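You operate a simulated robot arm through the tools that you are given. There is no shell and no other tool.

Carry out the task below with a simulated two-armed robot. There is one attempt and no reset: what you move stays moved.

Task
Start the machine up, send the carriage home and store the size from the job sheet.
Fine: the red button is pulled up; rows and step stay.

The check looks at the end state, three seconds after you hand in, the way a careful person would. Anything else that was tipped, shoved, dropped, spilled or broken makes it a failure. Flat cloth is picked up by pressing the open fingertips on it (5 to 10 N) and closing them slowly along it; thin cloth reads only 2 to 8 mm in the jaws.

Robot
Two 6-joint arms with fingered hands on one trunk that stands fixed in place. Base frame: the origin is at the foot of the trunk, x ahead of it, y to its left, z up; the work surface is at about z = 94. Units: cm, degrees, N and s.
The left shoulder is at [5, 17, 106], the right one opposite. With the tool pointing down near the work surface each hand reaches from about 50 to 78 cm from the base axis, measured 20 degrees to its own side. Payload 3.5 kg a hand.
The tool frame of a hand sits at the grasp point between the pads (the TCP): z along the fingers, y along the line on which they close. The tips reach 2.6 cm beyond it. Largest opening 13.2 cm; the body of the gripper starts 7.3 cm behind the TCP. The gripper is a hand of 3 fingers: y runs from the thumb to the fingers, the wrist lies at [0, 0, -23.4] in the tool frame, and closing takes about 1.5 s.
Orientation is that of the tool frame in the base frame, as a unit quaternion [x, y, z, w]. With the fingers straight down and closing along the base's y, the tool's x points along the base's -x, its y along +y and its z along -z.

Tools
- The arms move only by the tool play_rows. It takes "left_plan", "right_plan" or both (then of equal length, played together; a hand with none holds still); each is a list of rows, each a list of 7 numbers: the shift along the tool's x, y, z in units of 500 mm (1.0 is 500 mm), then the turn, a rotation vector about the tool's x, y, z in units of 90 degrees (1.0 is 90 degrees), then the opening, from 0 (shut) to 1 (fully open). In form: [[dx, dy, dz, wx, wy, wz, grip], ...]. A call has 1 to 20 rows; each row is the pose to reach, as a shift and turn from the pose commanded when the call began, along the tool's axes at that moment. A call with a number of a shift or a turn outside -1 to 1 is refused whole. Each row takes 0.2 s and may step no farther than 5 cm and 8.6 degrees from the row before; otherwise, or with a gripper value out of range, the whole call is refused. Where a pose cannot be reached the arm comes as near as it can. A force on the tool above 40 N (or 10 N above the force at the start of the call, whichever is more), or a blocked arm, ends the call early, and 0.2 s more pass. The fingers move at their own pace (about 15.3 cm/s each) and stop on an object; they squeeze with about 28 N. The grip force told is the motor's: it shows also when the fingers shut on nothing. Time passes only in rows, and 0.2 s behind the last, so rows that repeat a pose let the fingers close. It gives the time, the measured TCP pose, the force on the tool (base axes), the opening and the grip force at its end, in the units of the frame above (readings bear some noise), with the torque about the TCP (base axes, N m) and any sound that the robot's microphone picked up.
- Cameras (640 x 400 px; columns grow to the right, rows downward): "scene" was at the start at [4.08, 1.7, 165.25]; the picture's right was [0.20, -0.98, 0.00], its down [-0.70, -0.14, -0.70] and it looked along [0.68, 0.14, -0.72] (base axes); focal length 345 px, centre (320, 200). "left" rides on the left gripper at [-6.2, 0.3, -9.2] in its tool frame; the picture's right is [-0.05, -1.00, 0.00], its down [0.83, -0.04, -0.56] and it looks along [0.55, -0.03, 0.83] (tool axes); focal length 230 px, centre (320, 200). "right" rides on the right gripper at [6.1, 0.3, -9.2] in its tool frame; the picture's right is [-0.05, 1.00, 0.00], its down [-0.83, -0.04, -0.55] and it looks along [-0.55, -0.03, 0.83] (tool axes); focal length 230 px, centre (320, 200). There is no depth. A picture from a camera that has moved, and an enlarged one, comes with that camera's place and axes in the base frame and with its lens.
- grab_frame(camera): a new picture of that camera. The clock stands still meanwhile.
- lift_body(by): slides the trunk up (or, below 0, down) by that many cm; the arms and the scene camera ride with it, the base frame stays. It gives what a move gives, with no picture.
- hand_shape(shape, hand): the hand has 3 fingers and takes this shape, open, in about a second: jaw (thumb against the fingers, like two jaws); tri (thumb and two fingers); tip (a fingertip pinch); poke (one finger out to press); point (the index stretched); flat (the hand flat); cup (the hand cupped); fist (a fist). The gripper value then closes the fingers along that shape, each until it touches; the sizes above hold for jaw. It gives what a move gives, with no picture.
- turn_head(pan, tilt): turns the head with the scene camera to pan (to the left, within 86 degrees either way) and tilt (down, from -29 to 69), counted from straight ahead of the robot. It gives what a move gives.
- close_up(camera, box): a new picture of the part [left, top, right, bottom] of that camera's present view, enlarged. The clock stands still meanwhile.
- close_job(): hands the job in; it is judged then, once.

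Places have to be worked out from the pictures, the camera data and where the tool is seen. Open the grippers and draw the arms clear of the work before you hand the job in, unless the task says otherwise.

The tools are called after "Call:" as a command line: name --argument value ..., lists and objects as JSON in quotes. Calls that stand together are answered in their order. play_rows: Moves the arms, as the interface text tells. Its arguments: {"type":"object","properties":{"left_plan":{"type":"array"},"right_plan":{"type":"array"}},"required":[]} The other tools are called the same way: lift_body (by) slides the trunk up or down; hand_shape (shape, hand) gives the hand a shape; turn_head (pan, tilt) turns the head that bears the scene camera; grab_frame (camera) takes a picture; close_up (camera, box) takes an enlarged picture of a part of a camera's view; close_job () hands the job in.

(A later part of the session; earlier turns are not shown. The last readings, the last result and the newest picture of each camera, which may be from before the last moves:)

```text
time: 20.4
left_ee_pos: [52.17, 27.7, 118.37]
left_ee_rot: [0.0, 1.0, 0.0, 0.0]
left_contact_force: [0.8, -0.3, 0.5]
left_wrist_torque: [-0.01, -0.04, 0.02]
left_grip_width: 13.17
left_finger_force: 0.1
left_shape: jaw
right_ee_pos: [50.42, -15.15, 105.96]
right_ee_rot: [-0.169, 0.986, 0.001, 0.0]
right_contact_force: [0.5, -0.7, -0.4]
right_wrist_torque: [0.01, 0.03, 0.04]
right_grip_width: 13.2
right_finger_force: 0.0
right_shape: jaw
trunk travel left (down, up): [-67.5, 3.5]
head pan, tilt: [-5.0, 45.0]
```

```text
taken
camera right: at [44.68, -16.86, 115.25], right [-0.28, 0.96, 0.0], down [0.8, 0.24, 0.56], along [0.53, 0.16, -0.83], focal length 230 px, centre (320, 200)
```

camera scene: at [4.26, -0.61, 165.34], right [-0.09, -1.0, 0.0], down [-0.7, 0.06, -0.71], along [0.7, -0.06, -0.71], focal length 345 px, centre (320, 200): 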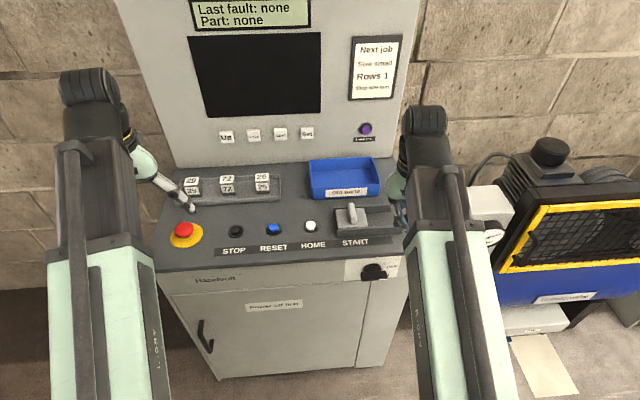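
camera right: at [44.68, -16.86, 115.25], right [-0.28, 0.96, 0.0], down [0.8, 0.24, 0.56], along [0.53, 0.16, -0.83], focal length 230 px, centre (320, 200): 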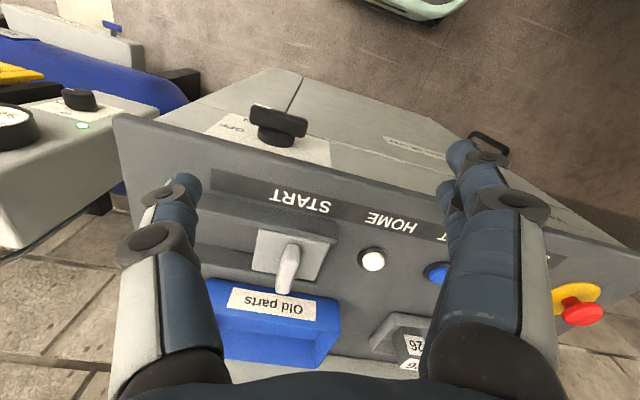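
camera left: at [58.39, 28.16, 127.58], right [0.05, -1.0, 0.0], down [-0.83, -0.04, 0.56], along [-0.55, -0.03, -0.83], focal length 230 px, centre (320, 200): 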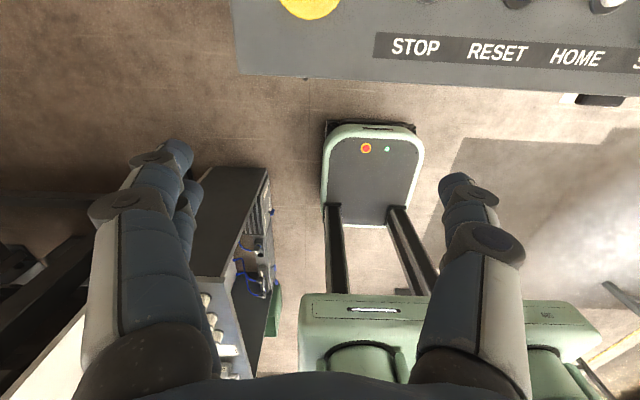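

The hand is fully open again and the thumb tip is where I predicted, about (52.8, -21.8). I'll descend until the tip is just above the bar's right end.

Call:
play_rows --right_plan '[[0, 0, 0.08, 0, 0, 0, 1], [0, 0, 0.16, 0, 0, 0, 1], [0, 0, 0.22, 0, 0, 0, 1], [0, 0, 0.255, 0, 0, 0, 1], [0, 0, 0.255, 0, 0, 0, 1]]'

Call:
grab_frame --camera "right"

Call:
grab_frame --camera "scene"

```text
time: 21.6
left_ee_pos: [52.12, 27.72, 118.34]
left_ee_rot: [0.001, 1.0, -0.001, 0.0]
left_contact_force: [-0.5, -0.2, 0.2]
left_wrist_torque: [-0.01, -0.02, 0.01]
left_grip_width: 13.17
left_finger_force: 0.0
left_shape: jaw
right_ee_pos: [50.47, -15.04, 93.17]
right_ee_rot: [-0.169, 0.986, 0.001, 0.0]
right_contact_force: [-0.6, 0.2, -0.1]
right_wrist_torque: [-0.03, -0.01, -0.01]
right_grip_width: 13.19
right_finger_force: 0.1
right_shape: jaw
trunk travel left (down, up): [-67.5, 3.5]
head pan, tilt: [-5.0, 45.0]
```

```text
taken
camera right: at [44.62, -16.77, 102.48], right [-0.28, 0.96, 0.0], down [0.8, 0.24, 0.56], along [0.53, 0.16, -0.83], focal length 230 px, centre (320, 200)
```

right: 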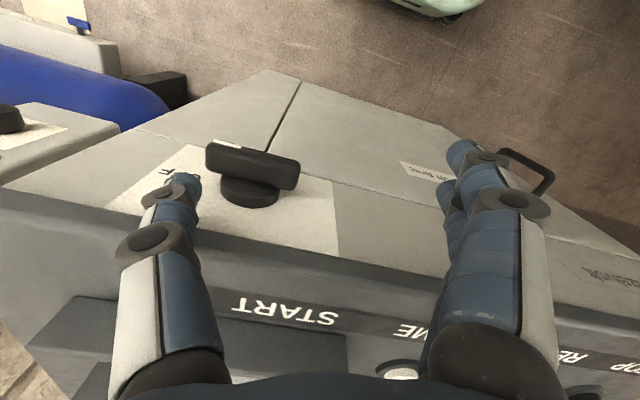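

```text
taken
camera scene: at [4.26, -0.61, 165.34], right [-0.09, -1.0, 0.0], down [-0.7, 0.06, -0.71], along [0.7, -0.06, -0.71], focal length 345 px, centre (320, 200)
```

scene: 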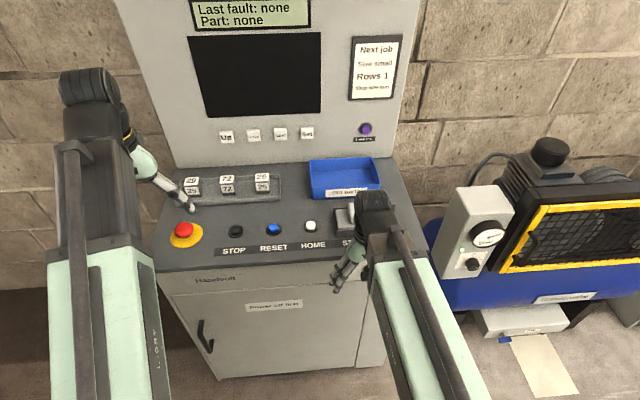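

The bar spans y from about -22 to -16 at z≈88, and the thumb tip hovers over its right end. I'll shift 0.5 cm left and press down slowly, watching the force.

Call:
play_rows --right_plan '[[-0.0034, 0.0094, 0.01, 0, 0, 0, 1], [-0.0034, 0.0094, 0.02, 0, 0, 0, 1], [-0.0034, 0.0094, 0.03, 0, 0, 0, 1], [-0.0034, 0.0094, 0.04, 0, 0, 0, 1], [-0.0034, 0.0094, 0.05, 0, 0, 0, 1], [-0.0034, 0.0094, 0.06, 0, 0, 0, 1], [-0.0034, 0.0094, 0.07, 0, 0, 0, 1]]'

Call:
grab_frame --camera "right"

```text
time: 23.2
left_ee_pos: [52.23, 27.82, 118.33]
left_ee_rot: [0.001, 1.0, 0.0, 0.0]
left_contact_force: [-0.3, 0.8, 0.1]
left_wrist_torque: [0.0, -0.01, 0.01]
left_grip_width: 13.2
left_finger_force: 0.2
left_shape: jaw
right_ee_pos: [50.42, -14.57, 89.85]
right_ee_rot: [-0.169, 0.986, 0.002, 0.001]
right_contact_force: [0.5, 0.6, -0.2]
right_wrist_torque: [-0.01, 0.0, -0.01]
right_grip_width: 13.21
right_finger_force: 0.1
right_shape: jaw
trunk travel left (down, up): [-67.5, 3.5]
head pan, tilt: [-5.0, 45.0]
```

```text
taken
camera right: at [44.62, -16.28, 99.01], right [-0.28, 0.96, 0.0], down [0.8, 0.24, 0.56], along [0.53, 0.16, -0.83], focal length 230 px, centre (320, 200)
```

right: 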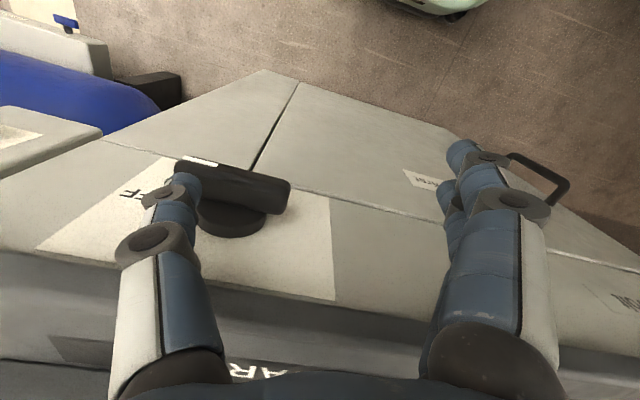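

There's no contact at tip z≈87.3, so the bar is somewhat lower or deeper than I judged. I'll enlarge this view to measure it.

Call:
close_up --camera "right" --box '[100, 120, 340, 270]'

Call:
close_up --camera "scene" --box '[310, 240, 420, 310]'

```text
2.67 times, centred on (220, 195) of right
camera zoom: at [44.62, -16.28, 99.01], right [-0.28, 0.96, 0.0], down [0.8, 0.24, 0.56], along [0.53, 0.16, -0.83], focal length 614 px, centre (587, 213)
```

zoom: 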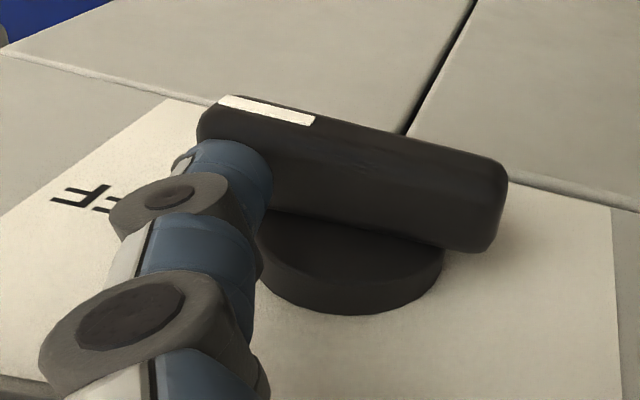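

```text
5.71 times, centred on (365, 275) of scene
camera zoom: at [4.26, -0.61, 165.35], right [-0.09, -1.0, 0.0], down [-0.7, 0.06, -0.71], along [0.7, -0.06, -0.71], focal length 1970 px, centre (63, -229)
```

zoom: 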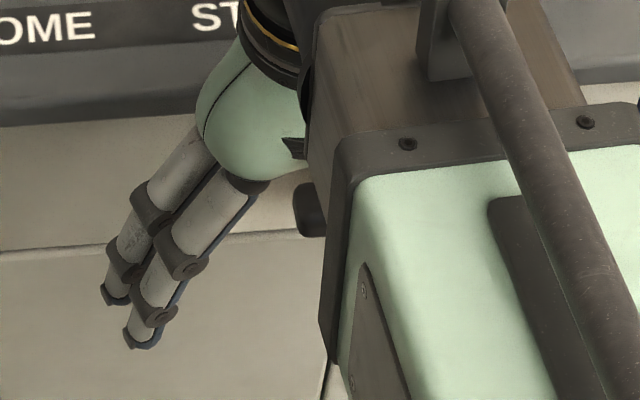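

The two views put the top of the bar somewhere between z 85 and 88. I'll continue down in small steps with the force guard.

Call:
play_rows --right_plan '[[0, 0, 0.008, 0, 0, 0, 1], [0, 0, 0.016, 0, 0, 0, 1], [0, 0, 0.024, 0, 0, 0, 1], [0, 0, 0.032, 0, 0, 0, 1], [0, 0, 0.032, 0, 0, 0, 1]]'

Call:
close_up --camera "right" --box '[100, 120, 340, 270]'

```text
time: 24.4
left_ee_pos: [52.12, 27.67, 118.15]
left_ee_rot: [0.0, 1.0, 0.001, 0.0]
left_contact_force: [0.3, -0.2, 0.3]
left_wrist_torque: [-0.06, -0.02, 0.01]
left_grip_width: 13.2
left_finger_force: 0.0
left_shape: jaw
right_ee_pos: [50.43, -14.61, 88.2]
right_ee_rot: [-0.17, 0.986, 0.001, 0.001]
right_contact_force: [-0.6, -0.5, 0.6]
right_wrist_torque: [-0.07, 0.0, -0.04]
right_grip_width: 13.2
right_finger_force: 0.0
right_shape: jaw
trunk travel left (down, up): [-67.5, 3.5]
head pan, tilt: [-5.0, 45.0]
```

```text
2.67 times, centred on (220, 195) of right
camera zoom: at [44.64, -16.32, 97.43], right [-0.28, 0.96, 0.0], down [0.8, 0.24, 0.56], along [0.53, 0.16, -0.83], focal length 614 px, centre (587, 213)
```

zoom: 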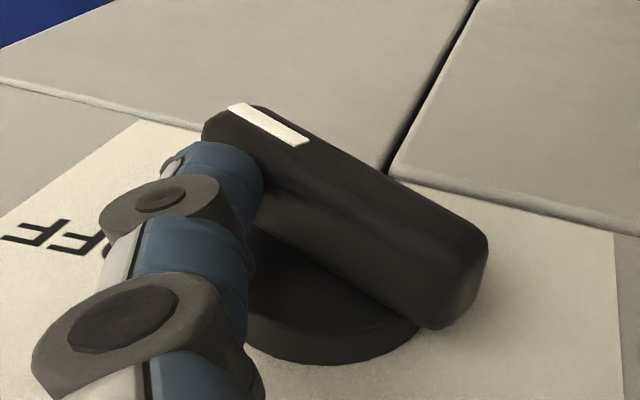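

The bar is already turning, about 20° so far, with very little force. I'll continue slightly down and inward toward the axis to turn it further.

Call:
play_rows --right_plan '[[-0.0014, 0.0038, 0.005, 0, 0, 0, 1], [-0.0027, 0.0075, 0.01, 0, 0, 0, 1], [-0.0044, 0.0122, 0.012, 0, 0, 0, 1], [-0.006, 0.017, 0.012, 0, 0, 0, 1], [-0.006, 0.017, 0.012, 0, 0, 0, 1]]'

Call:
close_up --camera "right" --box '[100, 120, 340, 270]'

Call:
grab_frame --camera "scene"

```text
time: 25.6
left_ee_pos: [52.27, 27.68, 118.21]
left_ee_rot: [0.001, 1.0, 0.001, 0.0]
left_contact_force: [0.4, -0.2, 0.1]
left_wrist_torque: [0.02, 0.0, -0.04]
left_grip_width: 13.2
left_finger_force: 0.0
left_shape: jaw
right_ee_pos: [50.54, -13.69, 87.49]
right_ee_rot: [-0.169, 0.986, 0.001, 0.0]
right_contact_force: [-0.8, -5.0, 1.2]
right_wrist_torque: [-0.21, -0.03, -0.2]
right_grip_width: 13.2
right_finger_force: 0.1
right_shape: jaw
trunk travel left (down, up): [-67.5, 3.5]
head pan, tilt: [-5.0, 45.0]
```

```text
2.67 times, centred on (220, 195) of right
camera zoom: at [44.66, -15.45, 96.84], right [-0.28, 0.96, 0.0], down [0.8, 0.24, 0.56], along [0.53, 0.16, -0.83], focal length 614 px, centre (587, 213)
```

zoom: 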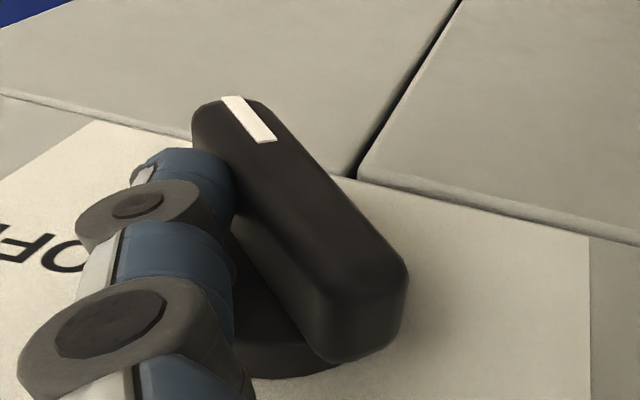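

```text
taken
camera scene: at [4.24, -0.67, 165.35], right [-0.09, -1.0, 0.0], down [-0.7, 0.06, -0.71], along [0.7, -0.06, -0.71], focal length 345 px, centre (320, 200)
```

scene: 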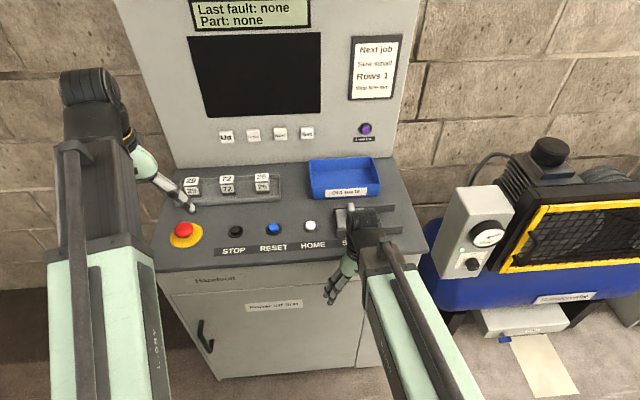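

The bar is now at about 40° and the force is only 5 N, but the screen is still dark. I'll keep pushing gently inward.

Call:
play_rows --right_plan '[[-0.0018, 0.005, 0.002, 0, 0, 0, 1], [-0.0036, 0.01, 0.004, 0, 0, 0, 1], [-0.0054, 0.015, 0.004, 0, 0, 0, 1], [-0.0072, 0.02, 0.004, 0, 0, 0, 1], [-0.0072, 0.02, 0.004, 0, 0, 0, 1]]'

Call:
close_up --camera "right" --box '[100, 120, 340, 270]'

Call:
grab_frame --camera "scene"

```text
time: 26.8
left_ee_pos: [52.15, 27.65, 118.35]
left_ee_rot: [0.0, 1.0, 0.001, 0.0]
left_contact_force: [0.5, 0.1, 0.1]
left_wrist_torque: [-0.01, -0.02, 0.0]
left_grip_width: 13.18
left_finger_force: 0.1
left_shape: jaw
right_ee_pos: [50.4, -12.74, 87.38]
right_ee_rot: [-0.169, 0.986, 0.001, 0.0]
right_contact_force: [-2.8, -14.5, 2.1]
right_wrist_torque: [-0.33, 0.0, -0.66]
right_grip_width: 13.18
right_finger_force: 0.1
right_shape: jaw
trunk travel left (down, up): [-67.5, 3.5]
head pan, tilt: [-5.0, 45.0]
```

```text
2.67 times, centred on (220, 195) of right
camera zoom: at [44.61, -14.44, 96.64], right [-0.28, 0.96, 0.0], down [0.8, 0.23, 0.56], along [0.53, 0.16, -0.83], focal length 614 px, centre (587, 213)
```

zoom: 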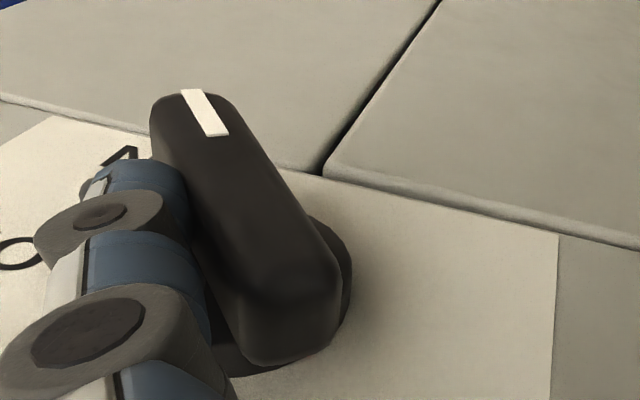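

```text
taken
camera scene: at [4.21, -0.75, 165.35], right [-0.09, -1.0, 0.0], down [-0.7, 0.06, -0.71], along [0.7, -0.06, -0.71], focal length 345 px, centre (320, 200)
```

scene: 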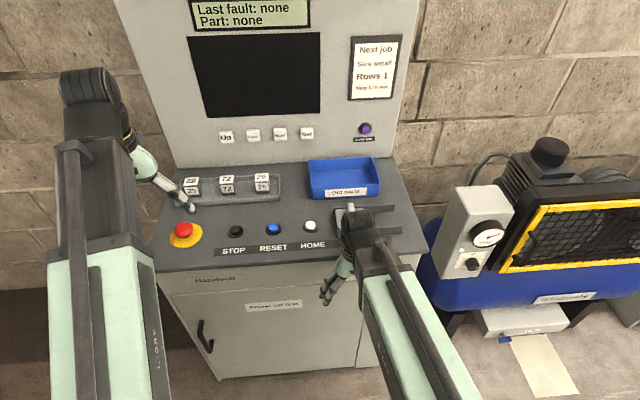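

The bar is at about 55° and the resistance has risen to 14 N, which is probably a detent or stop. I'll back the thumb off sideways, lift clear and look at the knob and screen.

Call:
play_rows --right_plan '[[0.008, -0.022, 0, 0, 0, 0, 1], [0.016, -0.044, -0.01, 0, 0, 0, 1], [0.016, -0.044, -0.1, 0, 0, 0, 1], [0.016, -0.044, -0.19, 0, 0, 0, 1], [0.016, -0.044, -0.28, 0, 0, 0, 1], [0.016, -0.13, -0.32, 0, 0, 0, 1], [0.016, -0.2, -0.36, 0, 0, 0, 1], [0.016, -0.28, -0.36, 0, 0, 0, 1]]'

Call:
grab_frame --camera "scene"

Call:
close_up --camera "scene" --box '[335, 250, 415, 300]'

Call:
close_up --camera "right" --box '[220, 40, 640, 300]'

```text
time: 28.6
left_ee_pos: [52.22, 27.61, 118.41]
left_ee_rot: [0.0, 1.0, 0.001, 0.0]
left_contact_force: [-0.1, -0.2, -0.3]
left_wrist_torque: [0.0, 0.02, -0.01]
left_grip_width: 13.2
left_finger_force: 0.1
left_shape: jaw
right_ee_pos: [54.34, -26.16, 105.35]
right_ee_rot: [-0.17, 0.985, 0.002, 0.0]
right_contact_force: [-0.7, -0.3, -0.3]
right_wrist_torque: [0.03, -0.01, 0.01]
right_grip_width: 13.18
right_finger_force: 0.1
right_shape: jaw
trunk travel left (down, up): [-67.5, 3.5]
head pan, tilt: [-5.0, 45.0]
```

```text
taken
camera scene: at [4.3, -0.68, 165.34], right [-0.09, -1.0, 0.0], down [-0.7, 0.06, -0.71], along [0.7, -0.06, -0.71], focal length 345 px, centre (320, 200)
```

scene: 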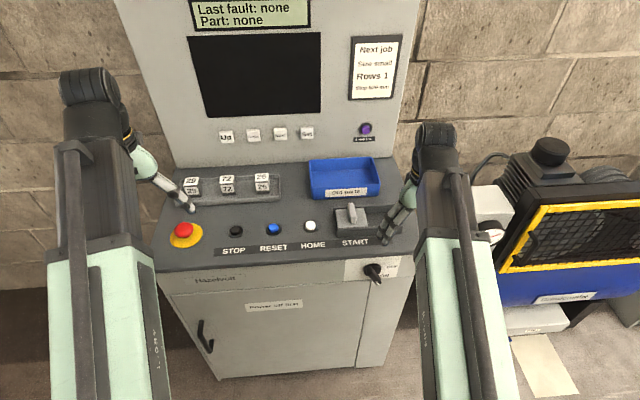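

```text
8.00 times, centred on (375, 275) of scene
camera zoom: at [4.3, -0.68, 165.34], right [-0.09, -1.0, 0.0], down [-0.7, 0.06, -0.71], along [0.7, -0.06, -0.71], focal length 2758 px, centre (-120, -400)
```

zoom: 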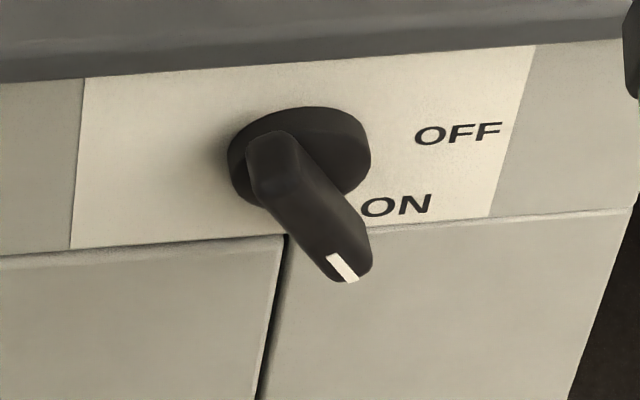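

```text
1.52 times, centred on (430, 170) of right
camera zoom: at [48.56, -27.89, 114.62], right [-0.28, 0.96, 0.0], down [0.8, 0.23, 0.56], along [0.53, 0.16, -0.83], focal length 351 px, centre (152, 246)
```

zoom: 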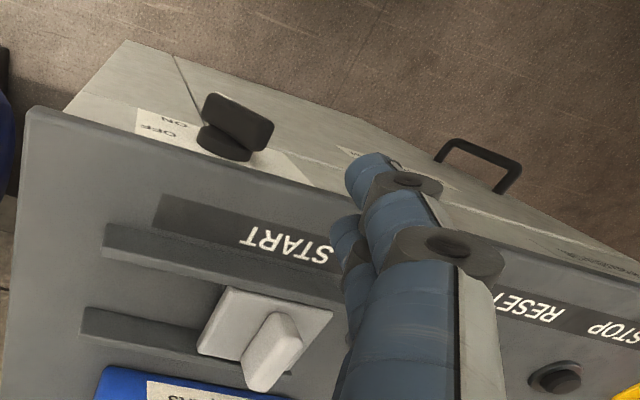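

The knob now points to ON or slightly past it. I'll check the screen and lamps for any sign of power.

Call:
turn_head --pan 0 --tilt 20

Call:
grab_frame --camera "scene"

Call:
close_up --camera "scene" --box '[220, 160, 440, 320]'

```text
time: 29.5
left_ee_pos: [52.21, 27.8, 118.22]
left_ee_rot: [-0.001, 1.0, 0.0, 0.0]
left_contact_force: [0.5, 0.8, 0.1]
left_wrist_torque: [0.02, 0.04, 0.01]
left_grip_width: 13.19
left_finger_force: 0.0
left_shape: jaw
right_ee_pos: [54.26, -26.02, 105.38]
right_ee_rot: [-0.169, 0.986, 0.0, 0.0]
right_contact_force: [-0.2, 0.3, 0.3]
right_wrist_torque: [-0.01, 0.02, 0.03]
right_grip_width: 13.18
right_finger_force: 0.0
right_shape: jaw
trunk travel left (down, up): [-67.5, 3.5]
head pan, tilt: [0.0, 20.0]
```

```text
taken
camera scene: at [5.47, 0.1, 169.2], right [0.0, -1.0, 0.0], down [-0.34, 0.0, -0.94], along [0.94, 0.0, -0.34], focal length 345 px, centre (320, 200)
```

scene: 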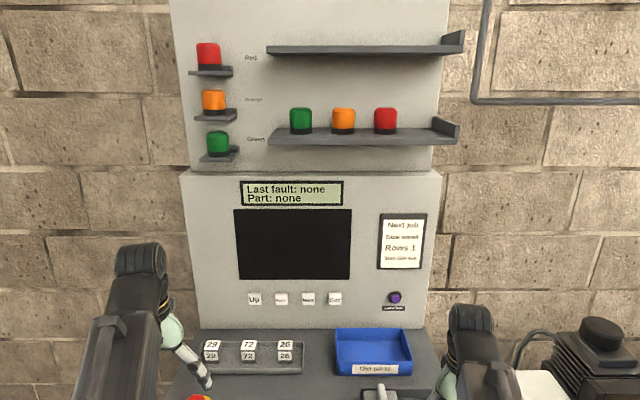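

```text
2.50 times, centred on (330, 240) of scene
camera zoom: at [5.47, 0.1, 169.2], right [0.0, -1.0, 0.0], down [-0.34, 0.0, -0.94], along [0.94, 0.0, -0.34], focal length 862 px, centre (295, 100)
```

zoom: 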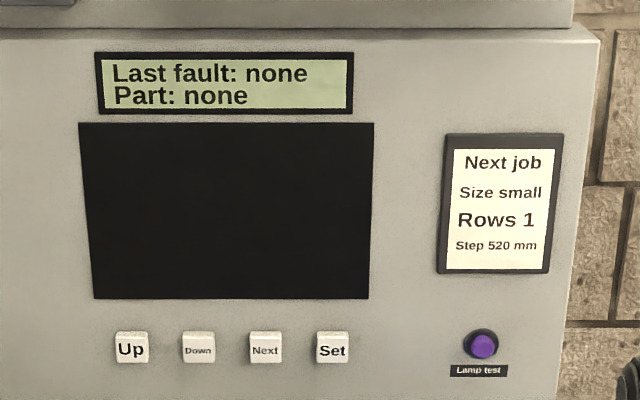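

The screen is still dark. The e-stop appears latched down, so next I'll move the left hand over it, at about (64.8, 29.5), to pull it up.

Call:
play_rows --left_plan '[[-0.042, 0.006, 0.05, 0, 0, 0, 1], [-0.084, 0.012, 0.1, 0, 0, 0, 1], [-0.126, 0.018, 0.152, 0, 0, 0, 1], [-0.168, 0.024, 0.204, 0, 0, 0, 1], [-0.21, 0.03, 0.255, 0, 0, 0, 1], [-0.252, 0.036, 0.306, 0, 0, 0, 1], [-0.252, 0.036, 0.306, 0, 0, 0, 1]]'

Call:
turn_head --pan 15 --tilt 45

Call:
grab_frame --camera "scene"

Call:
grab_frame --camera "left"

```text
time: 31.1
left_ee_pos: [64.8, 29.53, 102.9]
left_ee_rot: [0.0, 1.0, 0.001, 0.0]
left_contact_force: [1.6, -0.2, 0.4]
left_wrist_torque: [0.01, 0.02, 0.02]
left_grip_width: 13.16
left_finger_force: 0.1
left_shape: jaw
right_ee_pos: [54.15, -26.09, 105.32]
right_ee_rot: [-0.17, 0.985, 0.001, 0.001]
right_contact_force: [-0.1, -0.2, -0.6]
right_wrist_torque: [-0.03, -0.02, -0.02]
right_grip_width: 13.19
right_finger_force: 0.0
right_shape: jaw
trunk travel left (down, up): [-67.5, 3.5]
head pan, tilt: [0.0, 20.0]
```

```text
time: 32.0
left_ee_pos: [64.76, 29.56, 103.02]
left_ee_rot: [0.0, 1.0, 0.0, 0.001]
left_contact_force: [0.0, -0.6, -0.3]
left_wrist_torque: [-0.04, -0.02, 0.02]
left_grip_width: 13.19
left_finger_force: 0.1
left_shape: jaw
right_ee_pos: [54.23, -26.05, 105.35]
right_ee_rot: [-0.169, 0.986, 0.001, 0.0]
right_contact_force: [-0.7, -0.7, 0.1]
right_wrist_torque: [-0.02, -0.01, 0.03]
right_grip_width: 13.19
right_finger_force: 0.0
right_shape: jaw
trunk travel left (down, up): [-67.5, 3.5]
head pan, tilt: [15.0, 45.0]
```

```text
taken
camera scene: at [4.02, 2.2, 165.35], right [0.26, -0.97, 0.0], down [-0.68, -0.18, -0.71], along [0.68, 0.18, -0.71], focal length 345 px, centre (320, 200)
```

scene: 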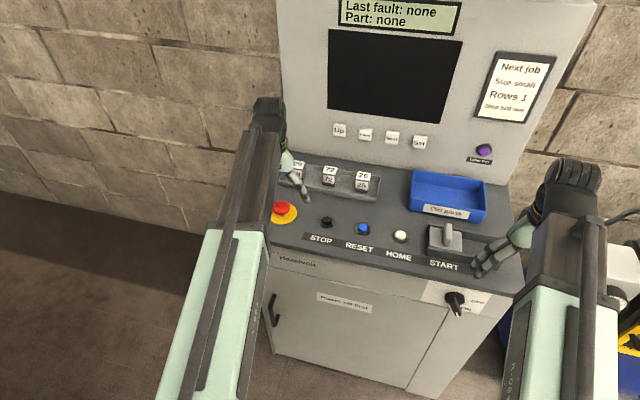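

```text
taken
camera left: at [71.0, 29.98, 112.29], right [0.05, -1.0, 0.0], down [-0.83, -0.04, 0.56], along [-0.55, -0.03, -0.83], focal length 230 px, centre (320, 200)
```

left: 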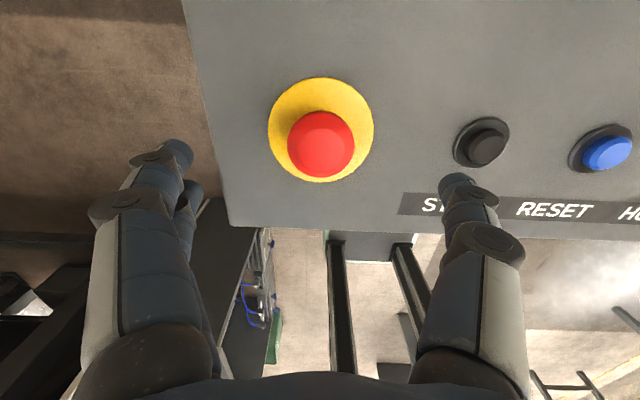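

The left camera sees the e-stop axis at about (65.4, 29.6), the head 4.6 cm across at z≈97. I'll shift 0.6 cm forward and lower the open jaw around it until the tips are just above the yellow plate.

Call:
play_rows --left_plan '[[-0.012, 0.001, 0.03, 0, 0, 0, 1], [-0.012, 0.001, 0.06, 0, 0, 0, 1], [-0.012, 0.001, 0.08, 0, 0, 0, 1], [-0.012, 0.001, 0.095, 0, 0, 0, 1], [-0.012, 0.001, 0.105, 0, 0, 0, 1], [-0.012, 0.001, 0.105, 0, 0, 0, 1]]'

Call:
grab_frame --camera "left"

```text
time: 33.4
left_ee_pos: [65.46, 29.56, 97.68]
left_ee_rot: [-0.001, 1.0, 0.0, 0.0]
left_contact_force: [0.9, -0.7, 0.0]
left_wrist_torque: [0.01, 0.01, -0.02]
left_grip_width: 13.2
left_finger_force: 0.0
left_shape: jaw
right_ee_pos: [54.25, -26.03, 105.29]
right_ee_rot: [-0.169, 0.986, 0.001, 0.001]
right_contact_force: [0.0, -0.2, -0.1]
right_wrist_torque: [-0.05, 0.0, 0.01]
right_grip_width: 13.21
right_finger_force: 0.1
right_shape: jaw
trunk travel left (down, up): [-67.5, 3.5]
head pan, tilt: [15.0, 45.0]
```

```text
taken
camera left: at [71.59, 30.03, 107.01], right [0.05, -1.0, 0.0], down [-0.83, -0.04, 0.56], along [-0.55, -0.03, -0.83], focal length 230 px, centre (320, 200)
```

left: 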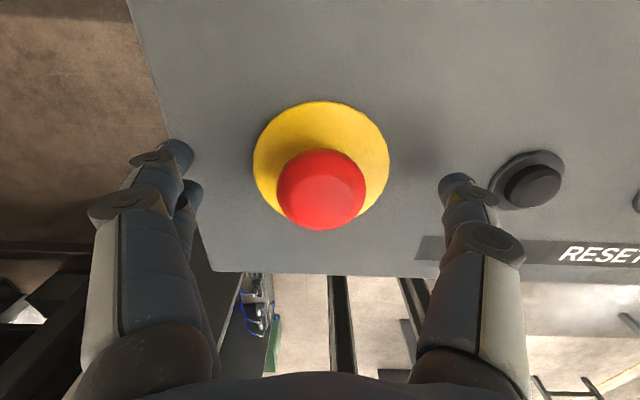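

The head is centred between the fingers and the thumb. I'll close the grip on it.

Call:
play_rows --left_plan '[[0, 0, 0, 0, 0, 0, 0.6], [0, 0, 0, 0, 0, 0, 0.45], [0, 0, 0, 0, 0, 0, 0.3], [0, 0, 0, 0, 0, 0, 0.15], [0, 0, 0, 0, 0, 0, 0], [0, 0, 0, 0, 0, 0, 0], [0, 0, 0, 0, 0, 0, 0], [0, 0, 0, 0, 0, 0, 0]]'

Call:
grab_frame --camera "left"

```text
time: 35.2
left_ee_pos: [65.5, 29.58, 97.59]
left_ee_rot: [0.001, 1.0, 0.0, 0.0]
left_contact_force: [3.1, -0.8, -1.4]
left_wrist_torque: [0.01, -0.04, 0.02]
left_grip_width: 3.77
left_finger_force: 28.1
left_shape: jaw
right_ee_pos: [54.3, -26.02, 105.22]
right_ee_rot: [-0.169, 0.986, 0.001, 0.002]
right_contact_force: [1.3, 0.5, -0.6]
right_wrist_torque: [0.0, -0.02, -0.03]
right_grip_width: 13.19
right_finger_force: 0.0
right_shape: jaw
trunk travel left (down, up): [-67.5, 3.5]
head pan, tilt: [15.0, 45.0]
```

```text
taken
camera left: at [71.63, 30.02, 107.0], right [0.05, -1.0, 0.0], down [-0.83, -0.04, 0.56], along [-0.55, -0.03, -0.83], focal length 230 px, centre (320, 200)
```

left: 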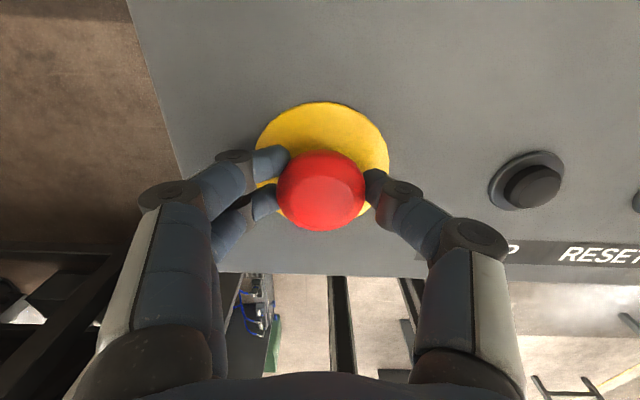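

The head is gripped at 3.8 cm width with the tips tucked under its rim. Now I'll pull up slowly about 1.5 cm.

Call:
play_rows --left_plan '[[0, 0, -0.004, 0, 0, 0, 0], [0, 0, -0.008, 0, 0, 0, 0], [0, 0, -0.012, 0, 0, 0, 0], [0, 0, -0.016, 0, 0, 0, 0], [0, 0, -0.02, 0, 0, 0, 0], [0, 0, -0.024, 0, 0, 0, 0]]'

Call:
grab_frame --camera "left"

Call:
grab_frame --camera "scene"

```text
time: 36.6
left_ee_pos: [65.32, 29.63, 98.6]
left_ee_rot: [0.0, 1.0, -0.001, -0.002]
left_contact_force: [2.1, -1.7, -18.8]
left_wrist_torque: [-0.01, -0.07, 0.02]
left_grip_width: 3.71
left_finger_force: 27.7
left_shape: jaw
right_ee_pos: [54.37, -26.06, 105.2]
right_ee_rot: [-0.17, 0.985, 0.001, 0.0]
right_contact_force: [0.3, 0.3, -0.3]
right_wrist_torque: [-0.01, -0.03, 0.02]
right_grip_width: 13.22
right_finger_force: 0.1
right_shape: jaw
trunk travel left (down, up): [-67.5, 3.5]
head pan, tilt: [15.0, 45.0]
heard: click
```

```text
taken
camera left: at [71.68, 30.06, 107.94], right [0.05, -1.0, 0.0], down [-0.83, -0.04, 0.56], along [-0.56, -0.03, -0.83], focal length 230 px, centre (320, 200)
```

left: 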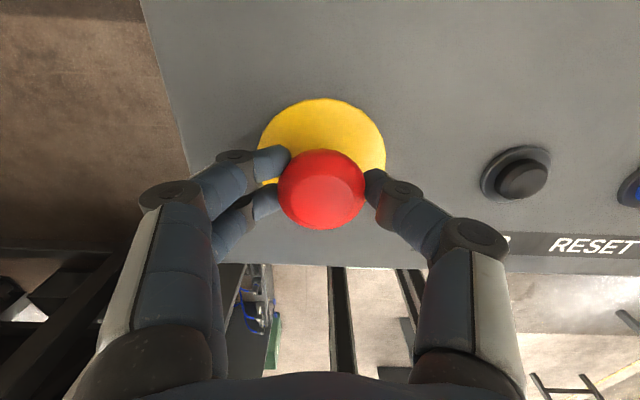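

```text
taken
camera scene: at [4.23, 2.27, 165.3], right [0.26, -0.97, 0.0], down [-0.68, -0.18, -0.71], along [0.68, 0.18, -0.71], focal length 345 px, centre (320, 200)
```

scene: 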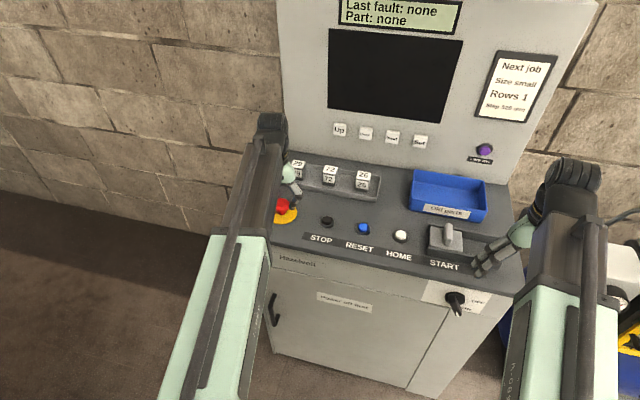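

A click was heard, and the e-stop came up about 1 cm. I'll open the hand and lift the left arm clear.

Call:
play_rows --left_plan '[[0, 0, 0, 0, 0, 0, 0.5], [0, 0, 0, 0, 0, 0, 1], [0, 0, 0, 0, 0, 0, 1], [0, 0, 0, 0, 0, 0, 1], [0, 0, 0, 0, 0, 0, 1], [0, 0, -0.06, 0, 0, 0, 1], [0.02, 0, -0.12, 0, 0, 0, 1], [0.08, 0, -0.18, 0, 0, 0, 1], [0.14, 0, -0.24, 0, 0, 0, 1]]'

Call:
grab_frame --camera "scene"

Call:
grab_frame --camera "left"

```text
time: 38.6
left_ee_pos: [58.12, 29.65, 110.99]
left_ee_rot: [0.0, 1.0, 0.001, 0.0]
left_contact_force: [-0.1, -0.7, 0.1]
left_wrist_torque: [0.01, 0.03, 0.0]
left_grip_width: 13.2
left_finger_force: 0.0
left_shape: jaw
right_ee_pos: [54.32, -26.11, 105.3]
right_ee_rot: [-0.17, 0.986, 0.001, 0.001]
right_contact_force: [-0.1, 0.4, -1.0]
right_wrist_torque: [-0.01, -0.02, 0.0]
right_grip_width: 13.21
right_finger_force: 0.0
right_shape: jaw
trunk travel left (down, up): [-67.5, 3.5]
head pan, tilt: [15.0, 45.0]
```

```text
taken
camera scene: at [3.97, 2.2, 165.34], right [0.26, -0.97, 0.0], down [-0.68, -0.18, -0.71], along [0.68, 0.18, -0.71], focal length 345 px, centre (320, 200)
```

scene: 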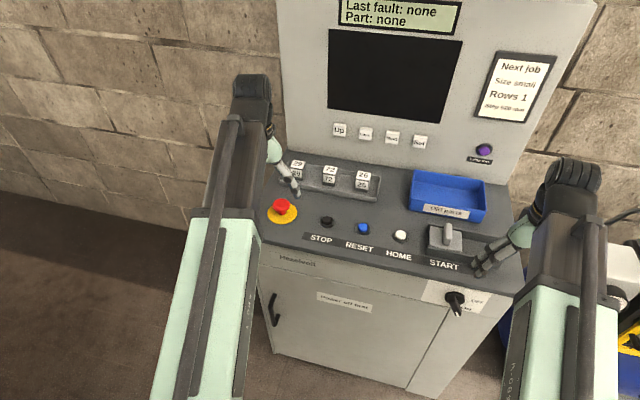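

```text
taken
camera left: at [64.36, 30.06, 120.28], right [0.05, -1.0, 0.0], down [-0.83, -0.04, 0.56], along [-0.55, -0.03, -0.83], focal length 230 px, centre (320, 200)
```

left: 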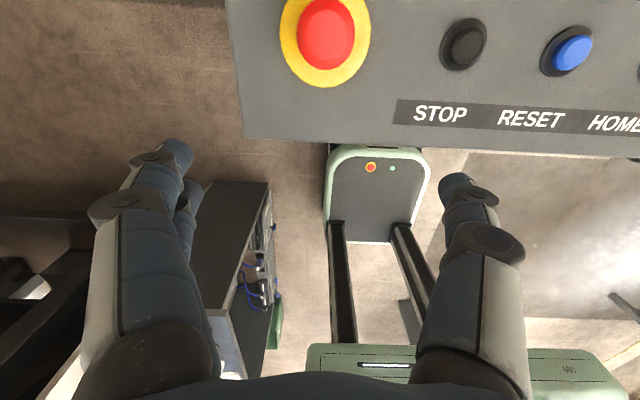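

The e-stop is up but the screen is still dark, and the knob gave no click. I'll look at the knob more closely.

Call:
close_up --camera "scene" --box '[420, 270, 500, 320]'

Call:
grab_frame --camera "right"

Call:
close_up --camera "right" --box '[260, 60, 420, 160]'

```text
8.00 times, centred on (460, 295) of scene
camera zoom: at [3.97, 2.2, 165.34], right [0.26, -0.97, 0.0], down [-0.68, -0.18, -0.71], along [0.68, 0.18, -0.71], focal length 2758 px, centre (-800, -560)
```

zoom: 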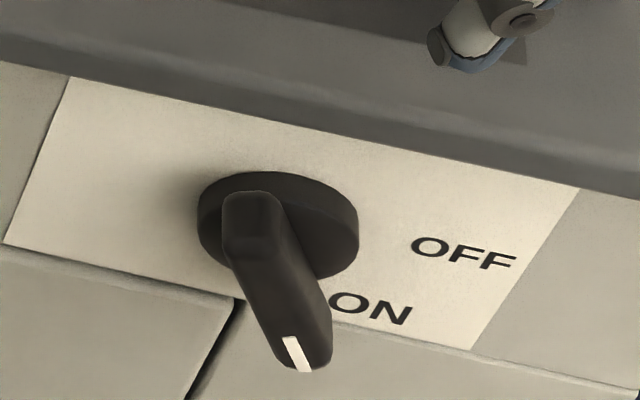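

```text
taken
camera right: at [48.47, -27.82, 114.63], right [-0.28, 0.96, 0.0], down [0.8, 0.24, 0.56], along [0.53, 0.16, -0.83], focal length 230 px, centre (320, 200)
```

right: 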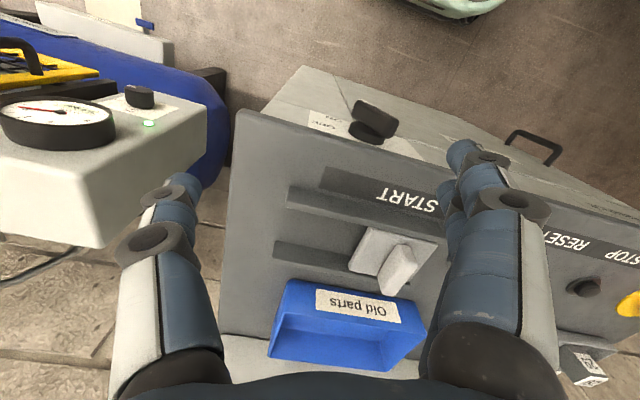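

```text
4.00 times, centred on (340, 110) of right
camera zoom: at [48.47, -27.82, 114.63], right [-0.28, 0.96, 0.0], down [0.8, 0.24, 0.56], along [0.53, 0.16, -0.83], focal length 920 px, centre (240, 560)
```

zoom: 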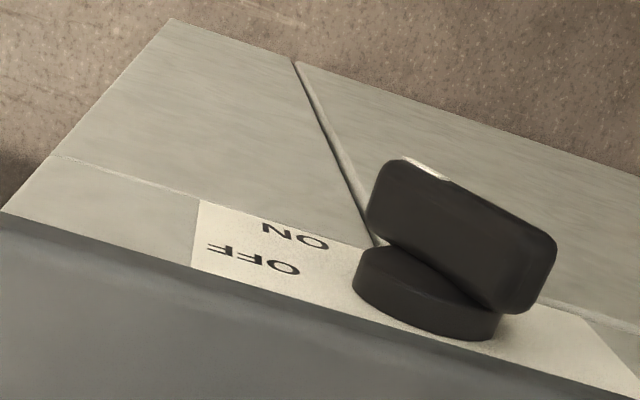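

The bar sits about 60° from OFF. The running compressor (green light) has the same type of switch, so I'll compare how its knob lines up with its labels.

Call:
turn_head --pan -20 --tilt 45

Call:
grab_frame --camera "scene"

Call:
close_up --camera "right" --box '[80, 70, 200, 145]'

```text
time: 39.6
left_ee_pos: [58.22, 29.63, 110.95]
left_ee_rot: [0.0, 1.0, 0.0, 0.0]
left_contact_force: [-0.2, -1.1, -0.2]
left_wrist_torque: [-0.03, -0.02, -0.03]
left_grip_width: 13.21
left_finger_force: 0.1
left_shape: jaw
right_ee_pos: [54.38, -25.99, 105.38]
right_ee_rot: [-0.168, 0.986, 0.001, 0.001]
right_contact_force: [-0.4, 0.5, 0.2]
right_wrist_torque: [-0.03, -0.01, -0.01]
right_grip_width: 13.2
right_finger_force: 0.0
right_shape: jaw
trunk travel left (down, up): [-67.5, 3.5]
head pan, tilt: [-20.0, 45.0]
```

```text
taken
camera scene: at [3.81, -2.67, 165.34], right [-0.34, -0.94, 0.0], down [-0.66, 0.24, -0.71], along [0.66, -0.24, -0.71], focal length 345 px, centre (320, 200)
```

scene: 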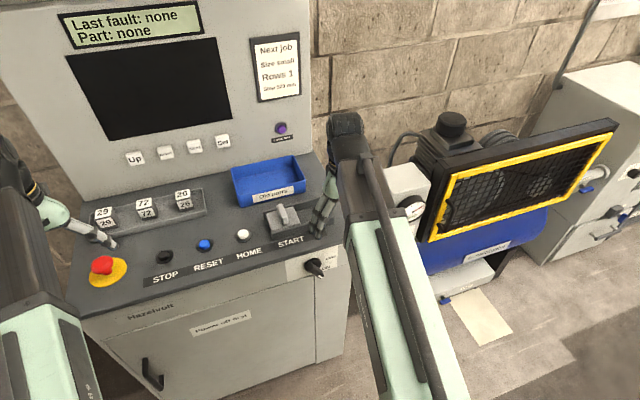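

```text
5.33 times, centred on (140, 108) of right
camera zoom: at [48.51, -27.8, 114.61], right [-0.28, 0.96, 0.0], down [0.8, 0.24, 0.56], along [0.53, 0.16, -0.83], focal length 1227 px, centre (1280, 693)
```

zoom: 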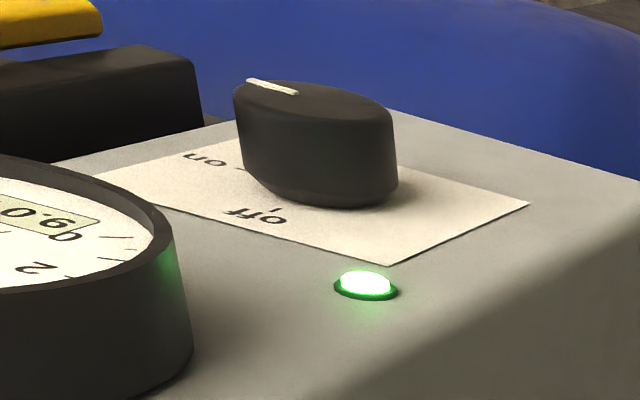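

The compressor knob lines up exactly with its "on" label, so its switch works differently and tells me little here. To see whether the main knob has more travel, I'll bring the thumb to the left of the bar's raised end and push it right, which is the same turning direction.

Call:
play_rows --right_plan '[[-0.009, 0.072, 0.02, 0, 0, 0, 1], [-0.018, 0.145, 0.04, 0, 0, 0, 1], [-0.028, 0.218, 0.06, 0, 0, 0, 1], [-0.038, 0.292, 0.08, 0, 0, 0, 1], [-0.048, 0.365, 0.106, 0, 0, 0, 1], [-0.048, 0.365, 0.19, 0, 0, 0, 1], [-0.048, 0.365, 0.25, 0, 0, 0, 1], [-0.048, 0.365, 0.3, 0, 0, 0, 1], [-0.048, 0.365, 0.314, 0, 0, 0, 1], [-0.048, 0.365, 0.314, 0, 0, 0, 1]]'

Call:
grab_frame --camera "right"

Call:
close_up --camera "right" --box '[60, 90, 300, 240]'

```text
time: 41.8
left_ee_pos: [58.25, 29.62, 110.88]
left_ee_rot: [0.0, 1.0, 0.0, 0.0]
left_contact_force: [-0.6, 0.3, 0.8]
left_wrist_torque: [0.02, -0.01, -0.03]
left_grip_width: 13.19
left_finger_force: 0.1
left_shape: jaw
right_ee_pos: [50.52, -8.12, 89.68]
right_ee_rot: [-0.17, 0.985, 0.001, 0.001]
right_contact_force: [0.2, 0.4, 0.3]
right_wrist_torque: [0.0, 0.01, 0.0]
right_grip_width: 13.18
right_finger_force: 0.0
right_shape: jaw
trunk travel left (down, up): [-67.5, 3.5]
head pan, tilt: [-20.0, 45.0]
```

```text
taken
camera right: at [44.74, -9.79, 98.95], right [-0.28, 0.96, 0.0], down [0.8, 0.24, 0.56], along [0.53, 0.16, -0.83], focal length 230 px, centre (320, 200)
```

right: 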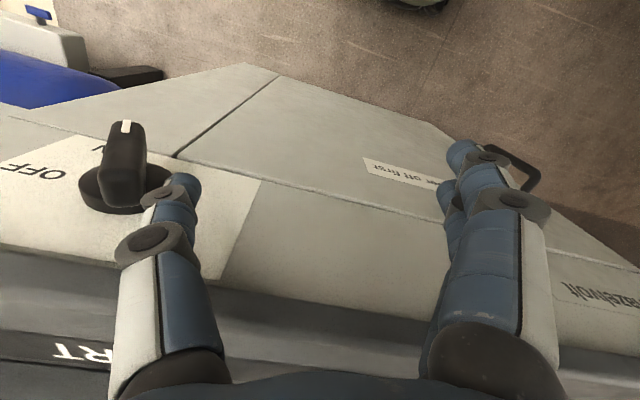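

```text
2.67 times, centred on (180, 165) of right
camera zoom: at [44.74, -9.79, 98.95], right [-0.28, 0.96, 0.0], down [0.8, 0.24, 0.56], along [0.53, 0.16, -0.83], focal length 614 px, centre (693, 293)
```

zoom: 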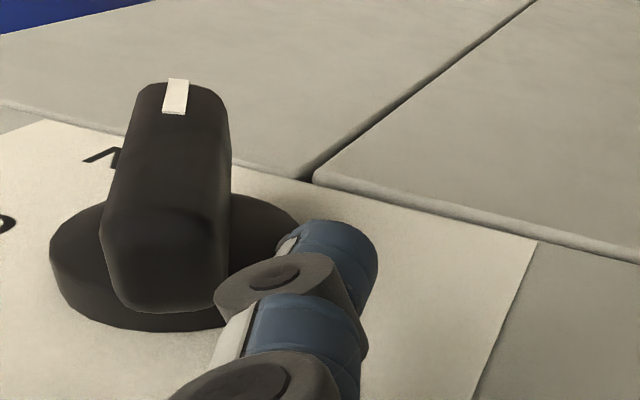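

The thumb sits just left of the bar's raised end. I'll push it to the right (-y) in small steps.

Call:
play_rows --right_plan '[[0.002, -0.0057, 0, 0, 0, 0, 1], [0.004, -0.0113, 0, 0, 0, 0, 1], [0.006, -0.017, 0, 0, 0, 0, 1], [0.008, -0.0226, 0, 0, 0, 0, 1], [0.01, -0.0283, 0, 0, 0, 0, 1]]'

Call:
close_up --camera "right" --box '[60, 90, 300, 240]'

```text
time: 43.0
left_ee_pos: [58.17, 29.63, 110.94]
left_ee_rot: [0.0, 1.0, 0.0, 0.0]
left_contact_force: [0.3, -0.7, 0.5]
left_wrist_torque: [0.03, 0.0, 0.01]
left_grip_width: 13.18
left_finger_force: 0.1
left_shape: jaw
right_ee_pos: [50.64, -9.56, 89.59]
right_ee_rot: [-0.169, 0.986, 0.0, 0.001]
right_contact_force: [-0.1, 1.0, -0.1]
right_wrist_torque: [0.01, 0.0, 0.02]
right_grip_width: 13.19
right_finger_force: 0.0
right_shape: jaw
trunk travel left (down, up): [-67.5, 3.5]
head pan, tilt: [-20.0, 45.0]
```

```text
2.67 times, centred on (180, 165) of right
camera zoom: at [44.77, -11.29, 98.92], right [-0.28, 0.96, 0.0], down [0.8, 0.23, 0.56], along [0.53, 0.16, -0.83], focal length 614 px, centre (693, 293)
```

zoom: 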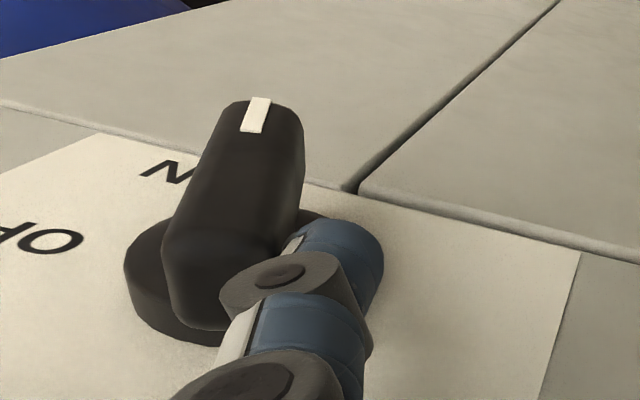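

The bar turned further with almost no force, so it wasn't at its stop. I'll keep pushing.

Call:
play_rows --right_plan '[[0.002, -0.0057, 0, 0, 0, 0, 1], [0.004, -0.0113, 0, 0, 0, 0, 1], [0.006, -0.017, 0, 0, 0, 0, 1], [0.008, -0.0226, 0, 0, 0, 0, 1], [0.008, -0.0226, 0, 0, 0, 0, 1]]'

Call:
close_up --camera "right" --box '[60, 90, 300, 240]'

Call:
grab_frame --camera "scene"

```text
time: 44.2
left_ee_pos: [58.12, 29.55, 110.83]
left_ee_rot: [0.0, 1.0, 0.0, 0.0]
left_contact_force: [0.0, 0.9, 0.2]
left_wrist_torque: [0.01, -0.01, 0.05]
left_grip_width: 13.21
left_finger_force: 0.0
left_shape: jaw
right_ee_pos: [50.66, -10.77, 89.73]
right_ee_rot: [-0.169, 0.986, 0.001, 0.0]
right_contact_force: [0.8, 2.4, 1.2]
right_wrist_torque: [-0.01, -0.01, 0.09]
right_grip_width: 13.15
right_finger_force: 0.0
right_shape: jaw
trunk travel left (down, up): [-67.5, 3.5]
head pan, tilt: [-20.0, 45.0]
```

```text
2.67 times, centred on (180, 165) of right
camera zoom: at [44.77, -12.45, 98.95], right [-0.28, 0.96, 0.0], down [0.8, 0.24, 0.56], along [0.53, 0.16, -0.83], focal length 614 px, centre (693, 293)
```

zoom: 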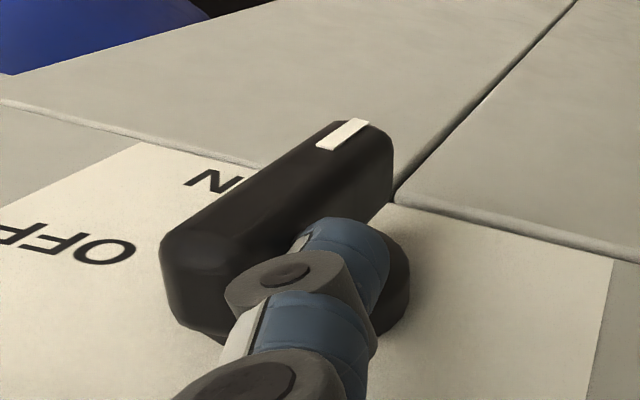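

```text
taken
camera scene: at [3.8, -2.65, 165.35], right [-0.34, -0.94, 0.0], down [-0.66, 0.24, -0.71], along [0.66, -0.24, -0.71], focal length 345 px, centre (320, 200)
```

scene: 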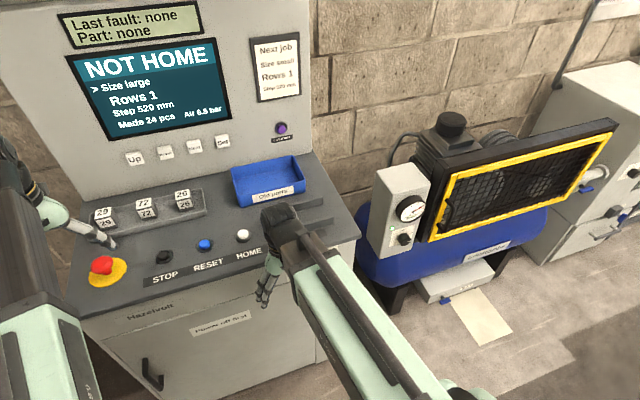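

The power is on. The screen reads "NOT HOME, > Size large, Rows 1, Step 520 mm, Made 24 pcs, Air 6.8 bar". I'll back the thumb away from the knob and rise to hover height.

Call:
play_rows --right_plan '[[-0.004, 0.0113, 0, 0, 0, 0, 1], [-0.007, 0.0188, -0.01, 0, 0, 0, 1], [-0.007, 0.0188, -0.1, 0, 0, 0, 1], [-0.007, 0.0188, -0.19, 0, 0, 0, 1], [-0.007, 0.0188, -0.28, 0, 0, 0, 1], [-0.007, 0.0188, -0.34, 0, 0, 0, 1]]'

Call:
turn_head --pan 0 --tilt 38

Call:
grab_frame --camera "scene"

Call:
close_up --camera "scene" --box '[200, 60, 400, 185]'

```text
time: 45.6
left_ee_pos: [58.28, 29.61, 110.85]
left_ee_rot: [0.0, 1.0, -0.001, 0.0]
left_contact_force: [0.1, 0.5, -0.1]
left_wrist_torque: [0.04, 0.01, -0.01]
left_grip_width: 13.2
left_finger_force: 0.1
left_shape: jaw
right_ee_pos: [50.72, -9.85, 106.67]
right_ee_rot: [-0.17, 0.986, 0.0, 0.001]
right_contact_force: [0.0, 0.4, 0.8]
right_wrist_torque: [-0.02, -0.02, 0.01]
right_grip_width: 13.18
right_finger_force: 0.0
right_shape: jaw
trunk travel left (down, up): [-67.5, 3.5]
head pan, tilt: [-20.0, 45.0]
```

```text
time: 46.5
left_ee_pos: [58.26, 29.68, 110.92]
left_ee_rot: [-0.001, 1.0, 0.001, 0.001]
left_contact_force: [0.4, -0.3, 1.0]
left_wrist_torque: [-0.01, -0.02, -0.02]
left_grip_width: 13.19
left_finger_force: 0.0
left_shape: jaw
right_ee_pos: [50.5, -9.92, 106.68]
right_ee_rot: [-0.169, 0.986, 0.0, 0.001]
right_contact_force: [0.0, 0.3, 0.1]
right_wrist_torque: [0.01, -0.02, -0.01]
right_grip_width: 13.22
right_finger_force: 0.1
right_shape: jaw
trunk travel left (down, up): [-67.5, 3.5]
head pan, tilt: [0.0, 38.0]
```

```text
taken
camera scene: at [4.79, 0.1, 166.37], right [0.0, -1.0, 0.0], down [-0.62, 0.0, -0.79], along [0.79, 0.0, -0.62], focal length 345 px, centre (320, 200)
```

scene: 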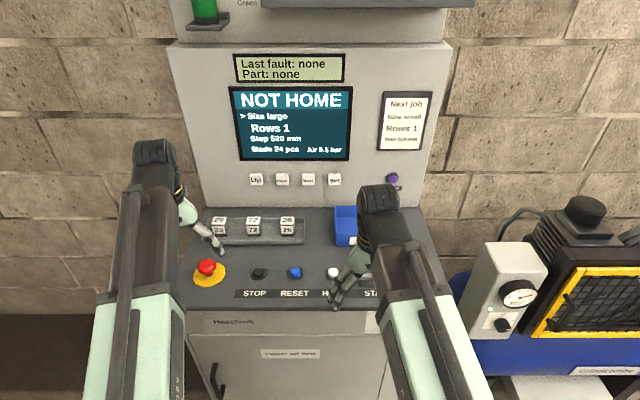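

```text
3.20 times, centred on (300, 122) of scene
camera zoom: at [4.79, 0.1, 166.37], right [0.0, -1.0, 0.0], down [-0.62, 0.0, -0.79], along [0.79, 0.0, -0.62], focal length 1103 px, centre (384, 448)
```

zoom: 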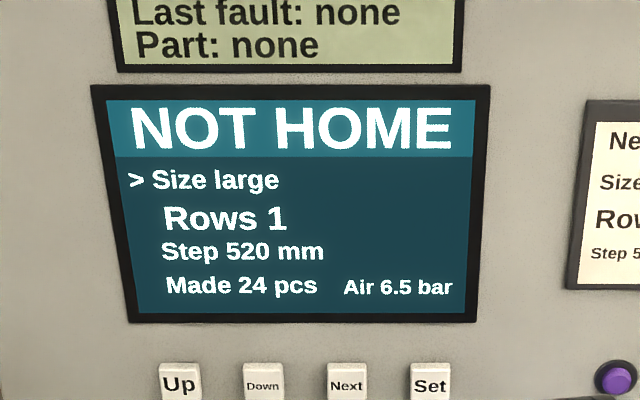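

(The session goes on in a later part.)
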